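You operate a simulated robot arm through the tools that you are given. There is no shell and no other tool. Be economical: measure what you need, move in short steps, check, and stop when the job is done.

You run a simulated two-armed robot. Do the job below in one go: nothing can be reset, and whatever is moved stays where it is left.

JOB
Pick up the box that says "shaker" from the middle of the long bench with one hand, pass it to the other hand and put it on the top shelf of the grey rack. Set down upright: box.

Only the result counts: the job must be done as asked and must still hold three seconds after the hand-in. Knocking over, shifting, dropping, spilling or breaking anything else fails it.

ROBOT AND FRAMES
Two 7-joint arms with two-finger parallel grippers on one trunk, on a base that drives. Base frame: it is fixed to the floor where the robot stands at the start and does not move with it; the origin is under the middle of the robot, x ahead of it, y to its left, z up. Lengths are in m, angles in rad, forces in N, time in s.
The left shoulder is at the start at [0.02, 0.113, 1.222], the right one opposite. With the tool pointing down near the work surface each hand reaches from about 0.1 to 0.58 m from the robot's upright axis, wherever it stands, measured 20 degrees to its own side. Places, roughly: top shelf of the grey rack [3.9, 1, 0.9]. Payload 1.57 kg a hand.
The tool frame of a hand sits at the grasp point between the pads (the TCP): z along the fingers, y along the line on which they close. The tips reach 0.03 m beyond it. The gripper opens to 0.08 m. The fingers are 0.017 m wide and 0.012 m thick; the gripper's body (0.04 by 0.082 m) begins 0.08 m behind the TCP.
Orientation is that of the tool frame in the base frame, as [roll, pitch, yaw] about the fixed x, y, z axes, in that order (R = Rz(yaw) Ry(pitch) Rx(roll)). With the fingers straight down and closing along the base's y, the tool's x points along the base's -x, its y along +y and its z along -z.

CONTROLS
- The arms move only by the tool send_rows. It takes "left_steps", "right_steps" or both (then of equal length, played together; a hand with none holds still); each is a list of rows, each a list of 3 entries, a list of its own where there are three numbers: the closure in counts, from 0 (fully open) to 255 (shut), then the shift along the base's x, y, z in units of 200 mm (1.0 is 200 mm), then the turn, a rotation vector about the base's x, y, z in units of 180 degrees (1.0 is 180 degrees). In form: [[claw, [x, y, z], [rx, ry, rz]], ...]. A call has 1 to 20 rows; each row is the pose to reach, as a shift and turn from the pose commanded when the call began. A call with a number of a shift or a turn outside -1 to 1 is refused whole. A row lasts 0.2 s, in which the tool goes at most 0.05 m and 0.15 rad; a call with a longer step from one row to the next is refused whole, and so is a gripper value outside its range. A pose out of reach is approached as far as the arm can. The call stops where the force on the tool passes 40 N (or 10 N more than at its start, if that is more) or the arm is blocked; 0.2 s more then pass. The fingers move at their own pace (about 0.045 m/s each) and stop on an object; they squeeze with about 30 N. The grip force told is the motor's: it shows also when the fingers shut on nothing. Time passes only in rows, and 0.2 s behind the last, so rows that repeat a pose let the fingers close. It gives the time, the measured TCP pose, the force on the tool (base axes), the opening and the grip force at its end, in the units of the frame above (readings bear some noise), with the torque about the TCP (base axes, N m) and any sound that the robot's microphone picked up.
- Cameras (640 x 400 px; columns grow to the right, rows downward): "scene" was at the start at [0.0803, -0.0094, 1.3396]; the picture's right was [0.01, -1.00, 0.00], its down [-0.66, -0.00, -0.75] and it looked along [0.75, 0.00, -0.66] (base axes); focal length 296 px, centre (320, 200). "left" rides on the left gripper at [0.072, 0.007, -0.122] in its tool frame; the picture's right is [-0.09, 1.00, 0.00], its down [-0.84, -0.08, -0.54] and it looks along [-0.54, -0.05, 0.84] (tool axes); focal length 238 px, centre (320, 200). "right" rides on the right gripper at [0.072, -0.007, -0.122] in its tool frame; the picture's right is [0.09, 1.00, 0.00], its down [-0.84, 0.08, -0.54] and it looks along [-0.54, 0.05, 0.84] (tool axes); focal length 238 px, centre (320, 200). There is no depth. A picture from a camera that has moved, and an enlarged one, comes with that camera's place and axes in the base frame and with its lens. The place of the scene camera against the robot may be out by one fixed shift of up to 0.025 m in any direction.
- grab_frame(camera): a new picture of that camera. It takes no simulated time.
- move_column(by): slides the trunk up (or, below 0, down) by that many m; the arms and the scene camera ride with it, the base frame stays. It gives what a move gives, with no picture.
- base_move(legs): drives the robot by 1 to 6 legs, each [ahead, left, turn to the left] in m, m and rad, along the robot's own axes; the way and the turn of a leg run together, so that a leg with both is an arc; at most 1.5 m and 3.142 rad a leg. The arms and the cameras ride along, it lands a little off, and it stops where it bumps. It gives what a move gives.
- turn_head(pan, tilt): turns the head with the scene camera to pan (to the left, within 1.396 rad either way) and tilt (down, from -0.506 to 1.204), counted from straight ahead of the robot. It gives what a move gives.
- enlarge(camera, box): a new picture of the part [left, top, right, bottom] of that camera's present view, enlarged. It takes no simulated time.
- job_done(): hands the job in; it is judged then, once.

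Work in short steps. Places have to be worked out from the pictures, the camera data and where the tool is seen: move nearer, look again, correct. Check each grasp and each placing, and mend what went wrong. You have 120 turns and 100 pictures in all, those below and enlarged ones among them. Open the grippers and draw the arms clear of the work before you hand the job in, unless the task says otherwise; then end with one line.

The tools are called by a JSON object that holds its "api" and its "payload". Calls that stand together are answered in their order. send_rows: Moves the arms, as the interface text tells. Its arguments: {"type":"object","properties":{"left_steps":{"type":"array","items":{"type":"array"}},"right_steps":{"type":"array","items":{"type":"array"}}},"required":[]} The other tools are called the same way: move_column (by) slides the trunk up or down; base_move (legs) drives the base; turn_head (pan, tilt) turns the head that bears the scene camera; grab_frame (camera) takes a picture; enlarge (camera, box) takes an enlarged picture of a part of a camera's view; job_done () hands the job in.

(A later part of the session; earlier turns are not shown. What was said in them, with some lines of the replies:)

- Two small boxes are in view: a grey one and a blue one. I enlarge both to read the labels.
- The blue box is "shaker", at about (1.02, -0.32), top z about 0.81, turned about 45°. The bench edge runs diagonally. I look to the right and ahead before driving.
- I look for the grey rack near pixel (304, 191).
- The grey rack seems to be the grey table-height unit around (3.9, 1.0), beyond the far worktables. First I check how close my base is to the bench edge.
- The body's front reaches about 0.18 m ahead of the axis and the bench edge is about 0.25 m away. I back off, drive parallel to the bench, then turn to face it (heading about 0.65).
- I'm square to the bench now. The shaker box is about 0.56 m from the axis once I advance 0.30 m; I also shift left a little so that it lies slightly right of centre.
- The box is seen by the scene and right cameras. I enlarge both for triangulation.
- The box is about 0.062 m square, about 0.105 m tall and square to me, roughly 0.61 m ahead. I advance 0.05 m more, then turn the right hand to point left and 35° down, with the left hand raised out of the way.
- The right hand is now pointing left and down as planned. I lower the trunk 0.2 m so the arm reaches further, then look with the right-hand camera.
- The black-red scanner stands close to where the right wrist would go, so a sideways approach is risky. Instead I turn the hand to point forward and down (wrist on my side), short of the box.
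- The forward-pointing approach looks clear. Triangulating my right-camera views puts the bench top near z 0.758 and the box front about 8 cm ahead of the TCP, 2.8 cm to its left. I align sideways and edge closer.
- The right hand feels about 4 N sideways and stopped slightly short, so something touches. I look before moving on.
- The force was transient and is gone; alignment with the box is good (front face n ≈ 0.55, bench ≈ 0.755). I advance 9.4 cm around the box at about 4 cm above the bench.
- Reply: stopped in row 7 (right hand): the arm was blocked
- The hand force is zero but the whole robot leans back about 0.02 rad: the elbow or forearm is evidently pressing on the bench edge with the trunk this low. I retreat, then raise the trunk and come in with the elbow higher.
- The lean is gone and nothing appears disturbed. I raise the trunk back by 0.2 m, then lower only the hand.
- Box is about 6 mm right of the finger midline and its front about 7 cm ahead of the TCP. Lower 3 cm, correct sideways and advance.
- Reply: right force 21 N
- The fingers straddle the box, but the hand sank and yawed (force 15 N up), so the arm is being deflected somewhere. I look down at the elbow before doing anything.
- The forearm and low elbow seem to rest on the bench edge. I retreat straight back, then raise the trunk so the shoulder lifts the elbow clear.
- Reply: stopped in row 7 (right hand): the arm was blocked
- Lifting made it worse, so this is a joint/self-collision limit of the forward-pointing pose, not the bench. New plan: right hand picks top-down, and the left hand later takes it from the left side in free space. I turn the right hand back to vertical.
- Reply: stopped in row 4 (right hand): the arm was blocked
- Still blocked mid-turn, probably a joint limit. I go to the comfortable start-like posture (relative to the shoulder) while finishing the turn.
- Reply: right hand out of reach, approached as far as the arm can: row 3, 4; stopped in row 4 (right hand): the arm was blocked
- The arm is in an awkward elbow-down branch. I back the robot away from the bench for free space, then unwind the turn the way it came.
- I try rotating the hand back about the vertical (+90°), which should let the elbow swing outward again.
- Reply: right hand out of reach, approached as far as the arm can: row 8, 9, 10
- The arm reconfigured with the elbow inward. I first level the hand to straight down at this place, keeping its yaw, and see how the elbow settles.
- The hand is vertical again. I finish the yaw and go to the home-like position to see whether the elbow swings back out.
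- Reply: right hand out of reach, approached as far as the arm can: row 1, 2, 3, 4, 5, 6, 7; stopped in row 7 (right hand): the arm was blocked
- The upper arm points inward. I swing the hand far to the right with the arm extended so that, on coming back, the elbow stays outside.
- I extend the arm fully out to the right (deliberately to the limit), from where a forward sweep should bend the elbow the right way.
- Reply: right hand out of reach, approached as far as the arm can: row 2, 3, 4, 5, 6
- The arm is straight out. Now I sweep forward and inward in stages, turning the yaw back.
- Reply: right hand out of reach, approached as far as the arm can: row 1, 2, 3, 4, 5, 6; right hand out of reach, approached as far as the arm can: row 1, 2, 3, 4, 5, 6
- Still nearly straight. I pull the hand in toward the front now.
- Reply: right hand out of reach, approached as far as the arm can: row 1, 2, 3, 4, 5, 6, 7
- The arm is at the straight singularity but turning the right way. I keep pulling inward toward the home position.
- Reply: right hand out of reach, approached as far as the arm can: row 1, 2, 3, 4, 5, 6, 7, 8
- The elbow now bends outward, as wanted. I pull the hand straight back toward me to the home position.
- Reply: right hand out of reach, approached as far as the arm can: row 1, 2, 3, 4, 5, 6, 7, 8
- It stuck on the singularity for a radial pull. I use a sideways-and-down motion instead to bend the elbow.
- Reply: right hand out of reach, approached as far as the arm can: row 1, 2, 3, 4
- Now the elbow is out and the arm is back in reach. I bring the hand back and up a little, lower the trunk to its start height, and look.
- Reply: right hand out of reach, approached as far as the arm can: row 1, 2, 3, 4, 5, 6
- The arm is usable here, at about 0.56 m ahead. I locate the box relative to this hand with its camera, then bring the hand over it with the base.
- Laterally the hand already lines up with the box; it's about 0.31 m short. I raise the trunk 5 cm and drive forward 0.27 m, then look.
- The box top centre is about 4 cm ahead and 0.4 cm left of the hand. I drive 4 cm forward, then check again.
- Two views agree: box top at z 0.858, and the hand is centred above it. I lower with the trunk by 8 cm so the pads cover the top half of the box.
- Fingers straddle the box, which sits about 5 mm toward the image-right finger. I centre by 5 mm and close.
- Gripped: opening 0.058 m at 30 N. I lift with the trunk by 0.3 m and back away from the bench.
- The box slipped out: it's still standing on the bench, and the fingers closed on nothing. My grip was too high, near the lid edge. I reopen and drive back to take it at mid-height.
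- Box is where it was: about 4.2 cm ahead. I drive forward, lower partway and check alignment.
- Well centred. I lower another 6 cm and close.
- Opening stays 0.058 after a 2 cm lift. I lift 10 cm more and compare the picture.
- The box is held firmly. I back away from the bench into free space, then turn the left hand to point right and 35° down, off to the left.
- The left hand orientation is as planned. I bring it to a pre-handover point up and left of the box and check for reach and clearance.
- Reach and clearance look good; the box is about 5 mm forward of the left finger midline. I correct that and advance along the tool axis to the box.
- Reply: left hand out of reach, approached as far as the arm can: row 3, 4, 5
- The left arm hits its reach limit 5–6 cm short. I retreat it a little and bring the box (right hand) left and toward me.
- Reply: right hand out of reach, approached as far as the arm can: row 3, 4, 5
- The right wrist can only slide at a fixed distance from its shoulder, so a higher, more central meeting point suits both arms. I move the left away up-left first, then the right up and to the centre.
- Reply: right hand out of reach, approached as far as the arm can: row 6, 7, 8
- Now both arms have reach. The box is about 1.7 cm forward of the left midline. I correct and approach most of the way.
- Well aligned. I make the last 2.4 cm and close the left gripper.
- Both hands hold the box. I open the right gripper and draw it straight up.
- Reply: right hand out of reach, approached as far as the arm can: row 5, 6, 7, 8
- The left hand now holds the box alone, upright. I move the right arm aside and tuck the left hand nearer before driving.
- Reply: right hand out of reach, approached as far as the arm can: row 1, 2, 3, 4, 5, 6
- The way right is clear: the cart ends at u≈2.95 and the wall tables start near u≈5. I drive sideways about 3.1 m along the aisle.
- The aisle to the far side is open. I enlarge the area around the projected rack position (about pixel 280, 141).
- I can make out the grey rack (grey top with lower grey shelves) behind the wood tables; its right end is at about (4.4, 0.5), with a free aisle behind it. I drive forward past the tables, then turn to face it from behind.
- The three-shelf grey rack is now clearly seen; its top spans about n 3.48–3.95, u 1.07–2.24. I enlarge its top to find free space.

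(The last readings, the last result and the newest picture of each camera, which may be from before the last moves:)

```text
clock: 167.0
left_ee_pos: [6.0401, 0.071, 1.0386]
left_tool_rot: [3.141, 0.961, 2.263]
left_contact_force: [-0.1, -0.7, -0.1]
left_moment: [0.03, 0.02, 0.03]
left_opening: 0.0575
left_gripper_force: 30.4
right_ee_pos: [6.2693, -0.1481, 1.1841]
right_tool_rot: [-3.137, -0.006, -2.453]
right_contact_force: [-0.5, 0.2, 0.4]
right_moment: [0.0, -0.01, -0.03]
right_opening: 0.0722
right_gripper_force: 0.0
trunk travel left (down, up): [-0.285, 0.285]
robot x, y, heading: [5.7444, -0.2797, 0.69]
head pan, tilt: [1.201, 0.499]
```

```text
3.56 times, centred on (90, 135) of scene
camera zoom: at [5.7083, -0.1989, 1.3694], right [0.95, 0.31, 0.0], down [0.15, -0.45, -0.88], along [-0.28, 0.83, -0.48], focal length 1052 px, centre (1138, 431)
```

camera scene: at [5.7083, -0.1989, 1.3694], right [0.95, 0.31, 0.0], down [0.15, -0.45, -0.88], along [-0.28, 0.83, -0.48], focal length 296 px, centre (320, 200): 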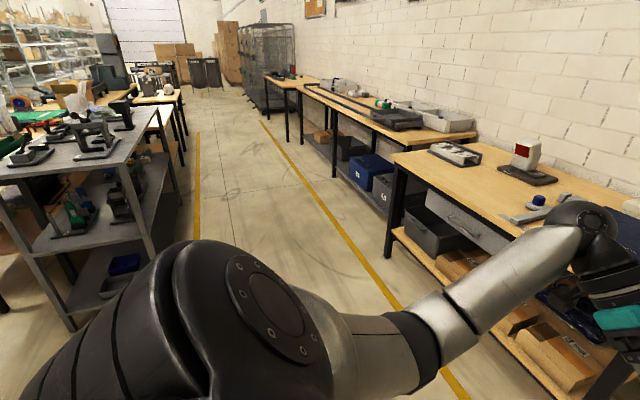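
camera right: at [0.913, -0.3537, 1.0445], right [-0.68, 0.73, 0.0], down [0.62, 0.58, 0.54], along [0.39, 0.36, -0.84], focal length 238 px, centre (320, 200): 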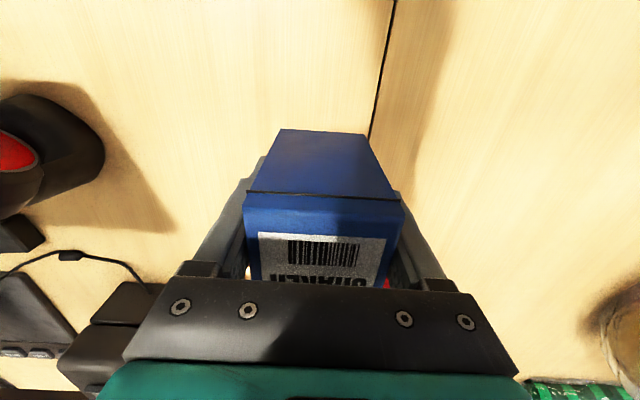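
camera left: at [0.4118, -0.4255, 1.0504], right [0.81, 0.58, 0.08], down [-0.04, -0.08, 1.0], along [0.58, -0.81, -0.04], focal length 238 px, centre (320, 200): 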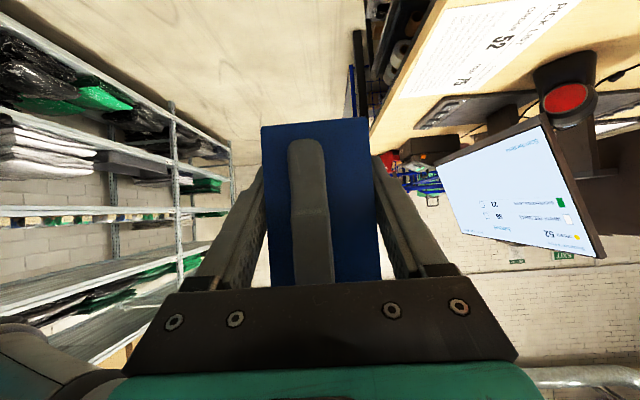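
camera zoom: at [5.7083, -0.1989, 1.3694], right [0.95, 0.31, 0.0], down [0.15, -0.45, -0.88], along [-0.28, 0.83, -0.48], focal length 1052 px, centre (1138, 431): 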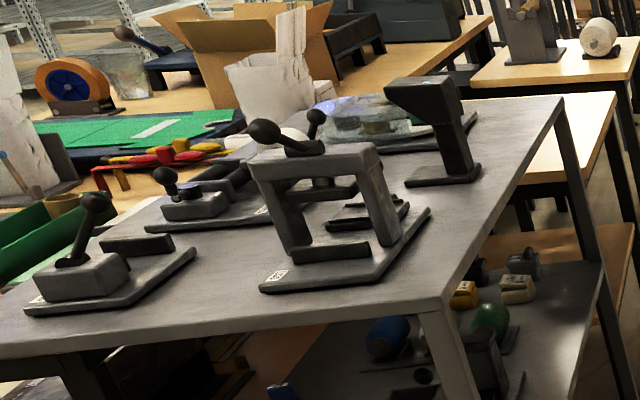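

The best free spot is the back strip near the far end of the rack top (n ≈ 3.88, u ≈ 1.2). I turn round to face the rack from behind, back off a bit and strafe along it.

{"api": "base_move", "payload": {"legs": [[0, 0, 3.12], [-0.33, 0, 0], [0, -1.2, 0], [0, -1.2, 0]]}}

{"api": "turn_head", "payload": {"pan": -0.1, "tilt": 0.7}}

{"api": "grab_frame", "payload": {"camera": "scene"}}

```text
clock: 188.0
left_ee_pos: [4.1471, 1.4059, 1.0396]
left_tool_rot: [-3.141, 0.961, -0.862]
left_contact_force: [0.0, 0.2, 0.0]
left_moment: [-0.03, 0.01, 0.01]
left_opening: 0.0577
left_gripper_force: 30.1
right_ee_pos: [3.9155, 1.6199, 1.185]
right_tool_rot: [-3.135, -0.007, 0.709]
right_contact_force: [0.2, -0.2, -0.1]
right_moment: [0.03, 0.01, -0.04]
right_opening: 0.0721
right_gripper_force: 0.1
trunk travel left (down, up): [-0.285, 0.285]
robot x, y, heading: [4.4372, 1.7657, -2.434]
head pan, tilt: [1.201, 0.499]
```

```text
clock: 189.4
left_ee_pos: [4.147, 1.4044, 1.0391]
left_tool_rot: [-3.142, 0.959, -0.862]
left_contact_force: [-0.5, -0.3, -0.2]
left_moment: [0.02, 0.02, -0.04]
left_opening: 0.0576
left_gripper_force: 29.8
right_ee_pos: [3.9158, 1.6207, 1.1855]
right_tool_rot: [-3.136, -0.006, 0.709]
right_contact_force: [0.7, -0.4, 0.2]
right_moment: [0.0, -0.01, 0.0]
right_opening: 0.0723
right_gripper_force: 0.0
trunk travel left (down, up): [-0.285, 0.285]
robot x, y, heading: [4.4413, 1.7605, -2.43]
head pan, tilt: [-0.099, 0.7]
```

```text
18 pictures are left
camera scene: at [4.3484, 1.6989, 1.3517], right [-0.57, 0.82, 0.0], down [0.53, 0.37, -0.76], along [-0.63, -0.44, -0.64], focal length 296 px, centre (320, 200)
```

scene: 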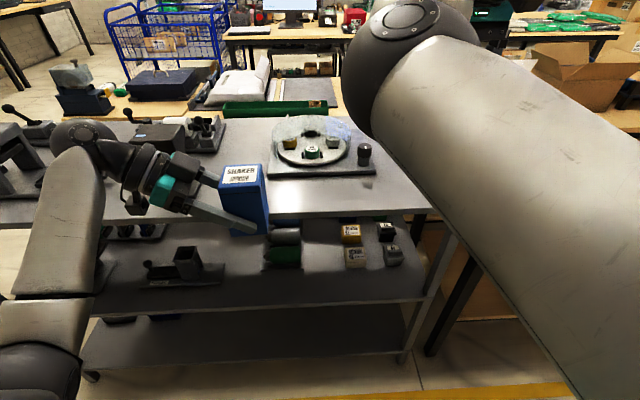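

I have a clear view: a free strip (n ≈ 3.84–3.97) lies behind the dish plate, near the rack's end. I square up, strafe right 0.19 m and advance half way, then look again.

{"api": "base_move", "payload": {"legs": [[0, 0, -0.043], [0, -0.186, 0], [0.1, 0, 0]]}}

{"api": "turn_head", "payload": {"pan": 0.1, "tilt": 0.8}}

{"api": "grab_frame", "payload": {"camera": "scene"}}

{"api": "grab_frame", "payload": {"camera": "left"}}

```text
clock: 192.1
left_ee_pos: [3.9386, 1.4993, 1.0386]
left_tool_rot: [-3.14, 0.959, -0.906]
left_contact_force: [-0.3, -0.2, -0.5]
left_moment: [-0.01, -0.02, -0.03]
left_opening: 0.0573
left_gripper_force: 30.1
right_ee_pos: [3.7152, 1.7247, 1.185]
right_tool_rot: [-3.136, -0.009, 0.664]
right_contact_force: [-0.3, -0.5, 0.1]
right_moment: [0.04, -0.05, 0.0]
right_opening: 0.0724
right_gripper_force: 0.1
trunk travel left (down, up): [-0.285, 0.285]
robot x, y, heading: [4.2465, 1.8416, -2.473]
head pan, tilt: [-0.099, 0.7]
```

```text
clock: 192.8
left_ee_pos: [3.9394, 1.5003, 1.0381]
left_tool_rot: [3.141, 0.96, -0.904]
left_contact_force: [-0.4, 0.4, 0.3]
left_moment: [-0.01, -0.03, 0.03]
left_opening: 0.0577
left_gripper_force: 30.1
right_ee_pos: [3.7169, 1.7239, 1.1848]
right_tool_rot: [-3.136, -0.006, 0.662]
right_contact_force: [-0.7, 0.4, 0.3]
right_moment: [0.01, 0.0, 0.04]
right_opening: 0.0721
right_gripper_force: 0.0
trunk travel left (down, up): [-0.285, 0.285]
robot x, y, heading: [4.2476, 1.8426, -2.474]
head pan, tilt: [0.099, 0.799]
```

```text
17 pictures are left
camera scene: at [4.1671, 1.7734, 1.3434], right [-0.69, 0.72, 0.0], down [0.52, 0.5, -0.7], along [-0.5, -0.48, -0.72], focal length 296 px, centre (320, 200)
```

scene: 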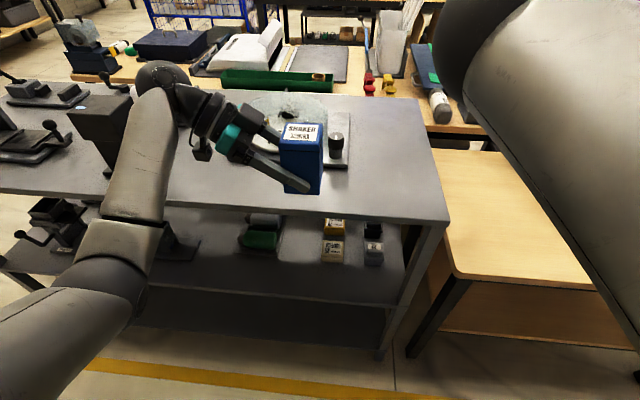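

```text
16 pictures are left
camera left: at [4.0219, 1.3836, 1.0495], right [-0.82, -0.57, 0.08], down [0.04, 0.08, 1.0], along [-0.58, 0.82, -0.04], focal length 238 px, centre (320, 200)
```

left: 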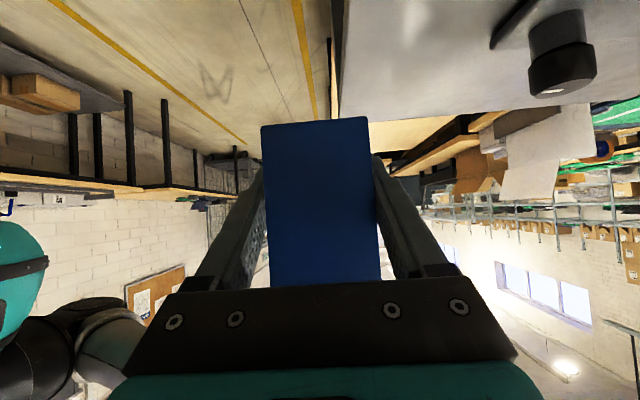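

The spot below is free and the machine on the left clears the forearm. I advance the last 11 cm so the box is over the strip.

{"api": "base_move", "payload": {"legs": [[0.108, 0, 0]]}}

{"api": "grab_frame", "payload": {"camera": "scene"}}

{"api": "grab_frame", "payload": {"camera": "left"}}

```text
clock: 194.0
left_ee_pos: [3.8537, 1.4326, 1.0384]
left_tool_rot: [-3.138, 0.959, -0.904]
left_contact_force: [0.4, 0.0, 0.0]
left_moment: [-0.03, -0.02, -0.03]
left_opening: 0.0575
left_gripper_force: 29.6
right_ee_pos: [3.6326, 1.6579, 1.184]
right_tool_rot: [-3.136, -0.009, 0.663]
right_contact_force: [0.2, 0.0, 0.2]
right_moment: [0.01, -0.05, 0.0]
right_opening: 0.0719
right_gripper_force: 0.0
trunk travel left (down, up): [-0.285, 0.285]
robot x, y, heading: [4.1634, 1.7797, -2.476]
head pan, tilt: [0.099, 0.799]
```

```text
15 pictures are left
camera scene: at [4.0816, 1.7064, 1.3433], right [-0.69, 0.72, 0.0], down [0.52, 0.5, -0.7], along [-0.5, -0.48, -0.72], focal length 296 px, centre (320, 200)
```

scene: 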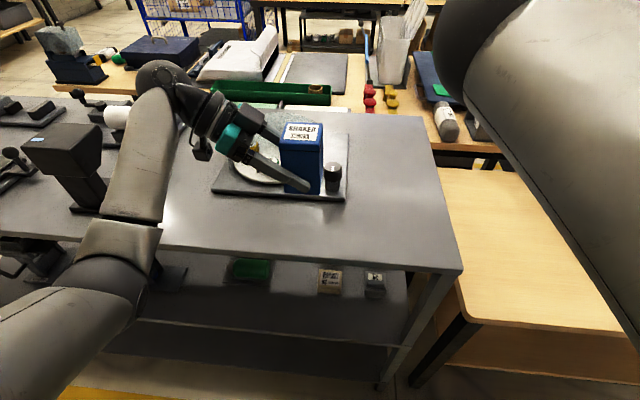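

```text
14 pictures are left
camera left: at [3.9362, 1.3169, 1.0491], right [-0.82, -0.57, 0.07], down [0.04, 0.08, 1.0], along [-0.58, 0.82, -0.04], focal length 238 px, centre (320, 200)
```

left: 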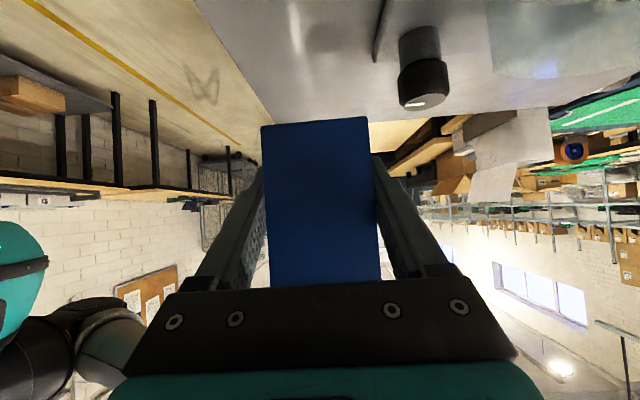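

Both views show the box centred over the free strip, bottom about 10 cm above it. I lower the hand 7 cm in small steps.

{"api": "send_rows", "payload": {"left_steps": [[255, [0, 0, -0.07], [0, 0, 0]], [255, [0, 0, -0.14], [0, 0, 0]], [255, [0, 0, -0.21], [0, 0, 0]], [255, [0, 0, -0.28], [0, 0, 0]], [255, [0, 0, -0.35], [0, 0, 0]], [255, [0, 0, -0.35], [0, 0, 0]]]}}

{"api": "grab_frame", "payload": {"camera": "left"}}

{"api": "grab_frame", "payload": {"camera": "scene"}}

```text
clock: 195.4
left_ee_pos: [3.8539, 1.4338, 0.9694]
left_tool_rot: [3.141, 0.958, -0.906]
left_contact_force: [0.3, -0.6, -0.9]
left_moment: [0.0, -0.02, 0.03]
left_opening: 0.0577
left_gripper_force: 29.5
right_ee_pos: [3.6333, 1.6595, 1.1857]
right_tool_rot: [-3.137, -0.007, 0.662]
right_contact_force: [0.6, 0.2, -0.2]
right_moment: [-0.01, 0.01, 0.0]
right_opening: 0.0723
right_gripper_force: 0.1
trunk travel left (down, up): [-0.285, 0.285]
robot x, y, heading: [4.1645, 1.7773, -2.48]
head pan, tilt: [0.099, 0.799]
```

```text
13 pictures are left
camera left: at [3.9365, 1.3175, 0.9794], right [-0.82, -0.57, 0.08], down [0.04, 0.08, 1.0], along [-0.58, 0.82, -0.04], focal length 238 px, centre (320, 200)
```

left: 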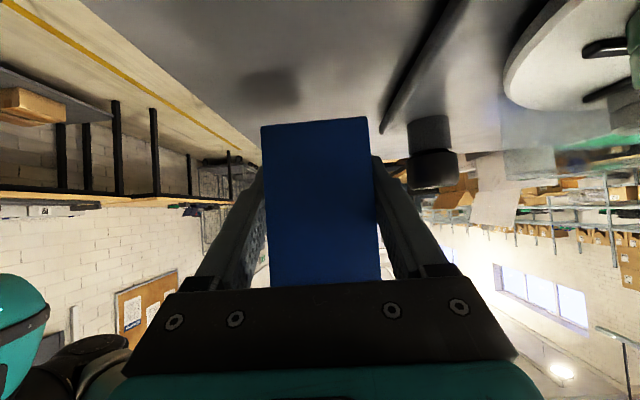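

```text
12 pictures are left
camera scene: at [4.0825, 1.7071, 1.3434], right [-0.69, 0.72, 0.0], down [0.52, 0.5, -0.7], along [-0.5, -0.48, -0.72], focal length 296 px, centre (320, 200)
```

scene: 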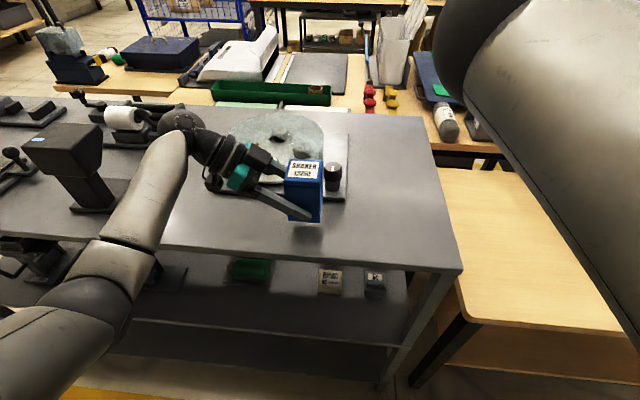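

About 3 cm remain. I lower 2 cm, then continue in finer steps watching the force.

{"api": "send_rows", "payload": {"left_steps": [[255, [0, 0, -0.04], [0, 0, 0]], [255, [0, 0, -0.08], [0, 0, 0]], [255, [0, 0, -0.11], [0, 0, 0]], [255, [0, 0, -0.11], [0, 0, 0]]]}}

{"api": "enlarge", "payload": {"camera": "scene", "box": [240, 140, 400, 270]}}

```text
clock: 196.4
left_ee_pos: [3.8548, 1.4329, 0.9469]
left_tool_rot: [3.141, 0.96, -0.906]
left_contact_force: [-0.3, -0.4, 0.1]
left_moment: [0.01, -0.02, 0.0]
left_opening: 0.0575
left_gripper_force: 29.8
right_ee_pos: [3.6336, 1.6587, 1.1844]
right_tool_rot: [-3.137, -0.007, 0.664]
right_contact_force: [0.8, -0.6, 0.7]
right_moment: [-0.03, 0.0, -0.03]
right_opening: 0.0723
right_gripper_force: 0.0
trunk travel left (down, up): [-0.285, 0.285]
robot x, y, heading: [4.163, 1.7806, -2.483]
head pan, tilt: [0.099, 0.799]
```

```text
3.08 times, centred on (320, 205) of scene
camera zoom: at [4.0825, 1.7071, 1.3434], right [-0.69, 0.72, 0.0], down [0.52, 0.5, -0.7], along [-0.5, -0.48, -0.72], focal length 911 px, centre (320, 185)
```

zoom: 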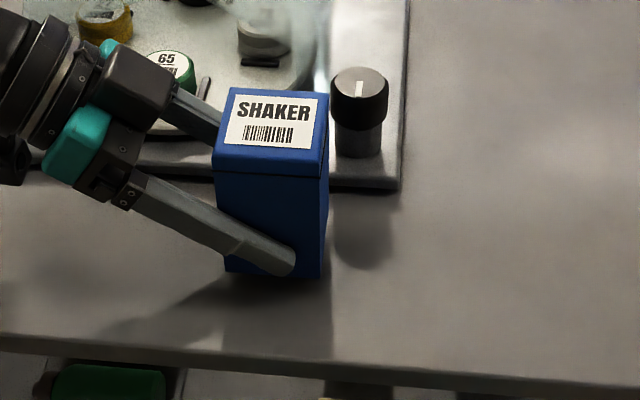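

Still no contact. I lower 1 cm more slowly.

{"api": "send_rows", "payload": {"left_steps": [[255, [0, 0, -0.015], [0, 0, 0]], [255, [0, 0, -0.03], [0, 0, 0]], [255, [0, 0, -0.045], [0, 0, 0]], [255, [0, 0, -0.045], [0, 0, 0]]]}}

```text
clock: 197.4
left_ee_pos: [3.8547, 1.4333, 0.9365]
left_tool_rot: [-3.141, 0.96, -0.907]
left_contact_force: [0.4, -0.6, -0.6]
left_moment: [-0.02, -0.04, -0.01]
left_opening: 0.0577
left_gripper_force: 30.3
right_ee_pos: [3.6321, 1.659, 1.1863]
right_tool_rot: [-3.135, -0.006, 0.662]
right_contact_force: [-0.4, 0.0, 0.5]
right_moment: [0.01, -0.07, -0.01]
right_opening: 0.0722
right_gripper_force: 0.1
trunk travel left (down, up): [-0.285, 0.285]
robot x, y, heading: [4.161, 1.7813, -2.478]
head pan, tilt: [0.099, 0.799]
```

Still no contact force. Another 6 mm.

{"api": "send_rows", "payload": {"left_steps": [[255, [0, 0, -0.01], [0, 0, 0]], [255, [0, 0, -0.02], [0, 0, 0]], [255, [0, 0, -0.03], [0, 0, 0]], [255, [0, 0, -0.03], [0, 0, 0]]]}}

{"api": "enlarge", "payload": {"camera": "scene", "box": [240, 140, 400, 270]}}

```text
clock: 198.4
left_ee_pos: [3.8544, 1.4335, 0.9368]
left_tool_rot: [3.124, 0.968, -0.917]
left_contact_force: [5.3, -1.8, 30.2]
left_moment: [0.18, -0.33, -0.11]
left_opening: 0.0576
left_gripper_force: 29.9
right_ee_pos: [3.6347, 1.6594, 1.1874]
right_tool_rot: [-3.136, -0.006, 0.663]
right_contact_force: [-0.3, 0.0, 0.5]
right_moment: [0.01, 0.03, 0.02]
right_opening: 0.0722
right_gripper_force: 0.0
trunk travel left (down, up): [-0.285, 0.285]
robot x, y, heading: [4.164, 1.7744, -2.479]
head pan, tilt: [0.099, 0.799]
```

```text
3.08 times, centred on (320, 205) of scene
camera zoom: at [4.0845, 1.7083, 1.3438], right [-0.69, 0.72, 0.0], down [0.52, 0.49, -0.7], along [-0.5, -0.48, -0.72], focal length 911 px, centre (320, 185)
```

zoom: 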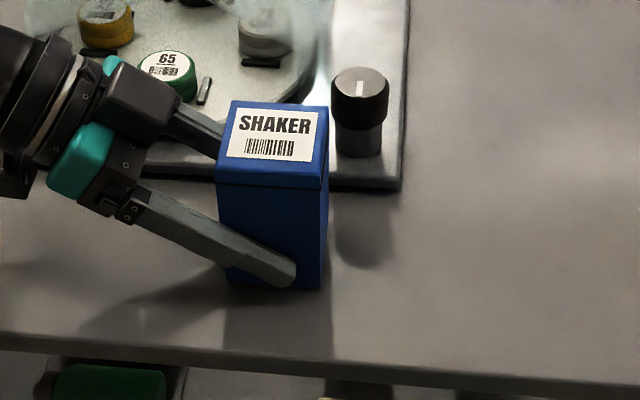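

The box has landed (30 N). I ease up 5 mm to relieve the load, then open the gripper.

{"api": "send_rows", "payload": {"left_steps": [[255, [0, 0, 0.015], [0, 0, 0]], [255, [0, 0, 0.027], [0, 0, 0]], [255, [0, 0, 0.027], [0, 0, 0]]]}}

{"api": "send_rows", "payload": {"left_steps": [[200, [0, 0, 0], [0, 0, 0]], [100, [0, 0, 0], [0, 0, 0]], [50, [0, 0, 0], [0, 0, 0]], [0, [0, 0, 0], [0, 0, 0]], [0, [0, 0, 0], [0, 0, 0]], [0, [0, 0, 0], [0, 0, 0]]]}}

{"api": "grab_frame", "payload": {"camera": "left"}}

```text
clock: 199.2
left_ee_pos: [3.8543, 1.4335, 0.9352]
left_tool_rot: [3.14, 0.959, -0.908]
left_contact_force: [-4.5, -3.2, 10.3]
left_moment: [0.08, 0.76, 0.19]
left_opening: 0.0575
left_gripper_force: 30.0
right_ee_pos: [3.6322, 1.6604, 1.1857]
right_tool_rot: [-3.136, -0.007, 0.665]
right_contact_force: [-0.7, 0.0, 1.0]
right_moment: [-0.02, 0.04, 0.02]
right_opening: 0.0719
right_gripper_force: 0.1
trunk travel left (down, up): [-0.285, 0.285]
robot x, y, heading: [4.162, 1.7748, -2.48]
head pan, tilt: [0.099, 0.799]
```

```text
clock: 200.6
left_ee_pos: [3.8555, 1.4331, 0.9363]
left_tool_rot: [-3.141, 0.959, -0.906]
left_contact_force: [-0.5, -0.4, 0.4]
left_moment: [0.01, 0.01, 0.0]
left_opening: 0.0801
left_gripper_force: 0.0
right_ee_pos: [3.6325, 1.6584, 1.1851]
right_tool_rot: [-3.136, -0.006, 0.664]
right_contact_force: [-0.6, 0.3, 0.2]
right_moment: [-0.02, 0.01, 0.05]
right_opening: 0.0722
right_gripper_force: 0.0
trunk travel left (down, up): [-0.285, 0.285]
robot x, y, heading: [4.1646, 1.7797, -2.482]
head pan, tilt: [0.099, 0.799]
```

```text
9 pictures are left
camera left: at [3.9372, 1.3177, 0.947], right [-0.82, -0.57, 0.08], down [0.04, 0.08, 1.0], along [-0.58, 0.82, -0.04], focal length 238 px, centre (320, 200)
```

left: 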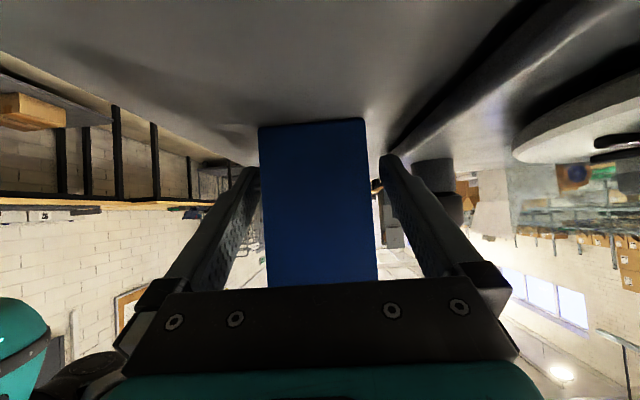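

The fingers are open and clear on both sides, with the box standing. I withdraw along the tool axis, then upward.

{"api": "send_rows", "payload": {"left_steps": [[0, [0.05, -0.064, 0.057], [0, 0, 0]], [0, [0.1, -0.129, 0.114], [0, 0, 0]], [0, [0.15, -0.193, 0.171], [0, 0, 0]], [0, [0.2, -0.258, 0.228], [0, 0, 0]], [0, [0.2, -0.258, 0.4], [0, 0, 0]], [0, [0.2, -0.258, 0.6], [0, 0, 0]], [0, [0.2, -0.258, 0.6], [0, 0, 0]]]}}

{"api": "grab_frame", "payload": {"camera": "scene"}}

```text
clock: 202.2
left_ee_pos: [3.8938, 1.3796, 1.0583]
left_tool_rot: [-3.14, 0.96, -0.902]
left_contact_force: [0.1, 0.3, -0.5]
left_moment: [0.01, -0.03, 0.01]
left_opening: 0.08
left_gripper_force: 0.2
right_ee_pos: [3.6327, 1.6587, 1.1855]
right_tool_rot: [-3.136, -0.009, 0.663]
right_contact_force: [-0.8, 0.1, 0.5]
right_moment: [0.0, 0.0, -0.01]
right_opening: 0.0721
right_gripper_force: 0.0
trunk travel left (down, up): [-0.285, 0.285]
robot x, y, heading: [4.1609, 1.7831, -2.478]
head pan, tilt: [0.099, 0.799]
```

```text
8 pictures are left
camera scene: at [4.0826, 1.7071, 1.3434], right [-0.69, 0.72, 0.0], down [0.52, 0.5, -0.7], along [-0.5, -0.48, -0.72], focal length 296 px, centre (320, 200)
```

scene: 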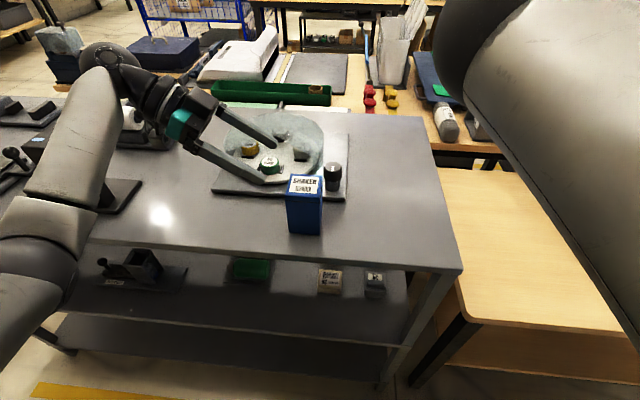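

The box stands upright on the top shelf and nothing else has moved. I back the robot off to clear both arms and take a last look.

{"api": "base_move", "payload": {"legs": [[0.0, 0, 0], [-0.3, 0, 0]]}}

{"api": "grab_frame", "payload": {"camera": "scene"}}

```text
clock: 204.6
left_ee_pos: [4.13, 1.5672, 1.0585]
left_tool_rot: [3.14, 0.959, -0.911]
left_contact_force: [-0.9, 0.4, -0.6]
left_moment: [0.02, 0.02, -0.02]
left_opening: 0.08
left_gripper_force: 0.0
right_ee_pos: [3.8713, 1.8466, 1.1861]
right_tool_rot: [-3.137, -0.008, 0.658]
right_contact_force: [-0.2, 0.3, 0.0]
right_moment: [-0.02, -0.01, 0.01]
right_opening: 0.0723
right_gripper_force: 0.1
trunk travel left (down, up): [-0.285, 0.285]
robot x, y, heading: [4.4017, 1.9663, -2.488]
head pan, tilt: [0.099, 0.799]
```

```text
7 pictures are left
camera scene: at [4.3198, 1.8926, 1.3435], right [-0.69, 0.73, 0.0], down [0.52, 0.49, -0.7], along [-0.51, -0.48, -0.72], focal length 296 px, centre (320, 200)
```

scene: 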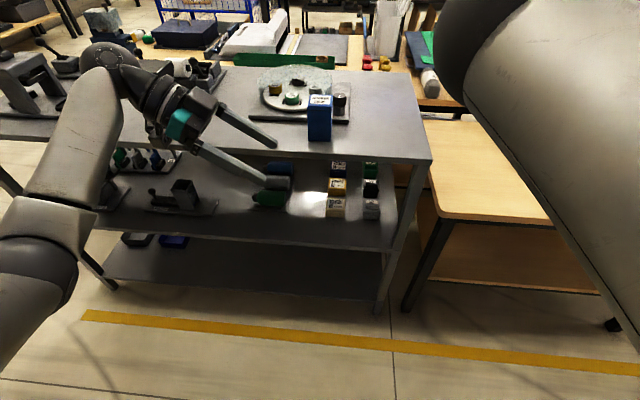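

The box is upright on the top shelf and the arms are clear. I open the right gripper fully, then hand in.

{"api": "send_rows", "payload": {"right_steps": [[0, [0, 0, 0], [0, 0, 0]], [0, [0, 0, 0], [0, 0, 0]]]}}

{"api": "job_done", "payload": {}}

```text
clock: 205.2
left_ee_pos: [4.1297, 1.565, 1.0576]
left_tool_rot: [-3.14, 0.958, -0.91]
left_contact_force: [0.6, 0.4, -0.3]
left_moment: [0.03, -0.01, 0.02]
left_opening: 0.0796
left_gripper_force: 0.1
right_ee_pos: [3.8685, 1.8453, 1.1844]
right_tool_rot: [-3.136, -0.007, 0.66]
right_contact_force: [1.0, 0.2, -0.1]
right_moment: [0.0, 0.0, 0.03]
right_opening: 0.08
right_gripper_force: 0.0
trunk travel left (down, up): [-0.285, 0.285]
robot x, y, heading: [4.399, 1.9623, -2.483]
head pan, tilt: [0.099, 0.799]
```

```text
The job is handed in.
```

The shaker box was picked up with the right hand, passed to the left, and now stands upright on the top shelf of the grey rack; both grippers are open and clear, and I saw nothing else disturbed.
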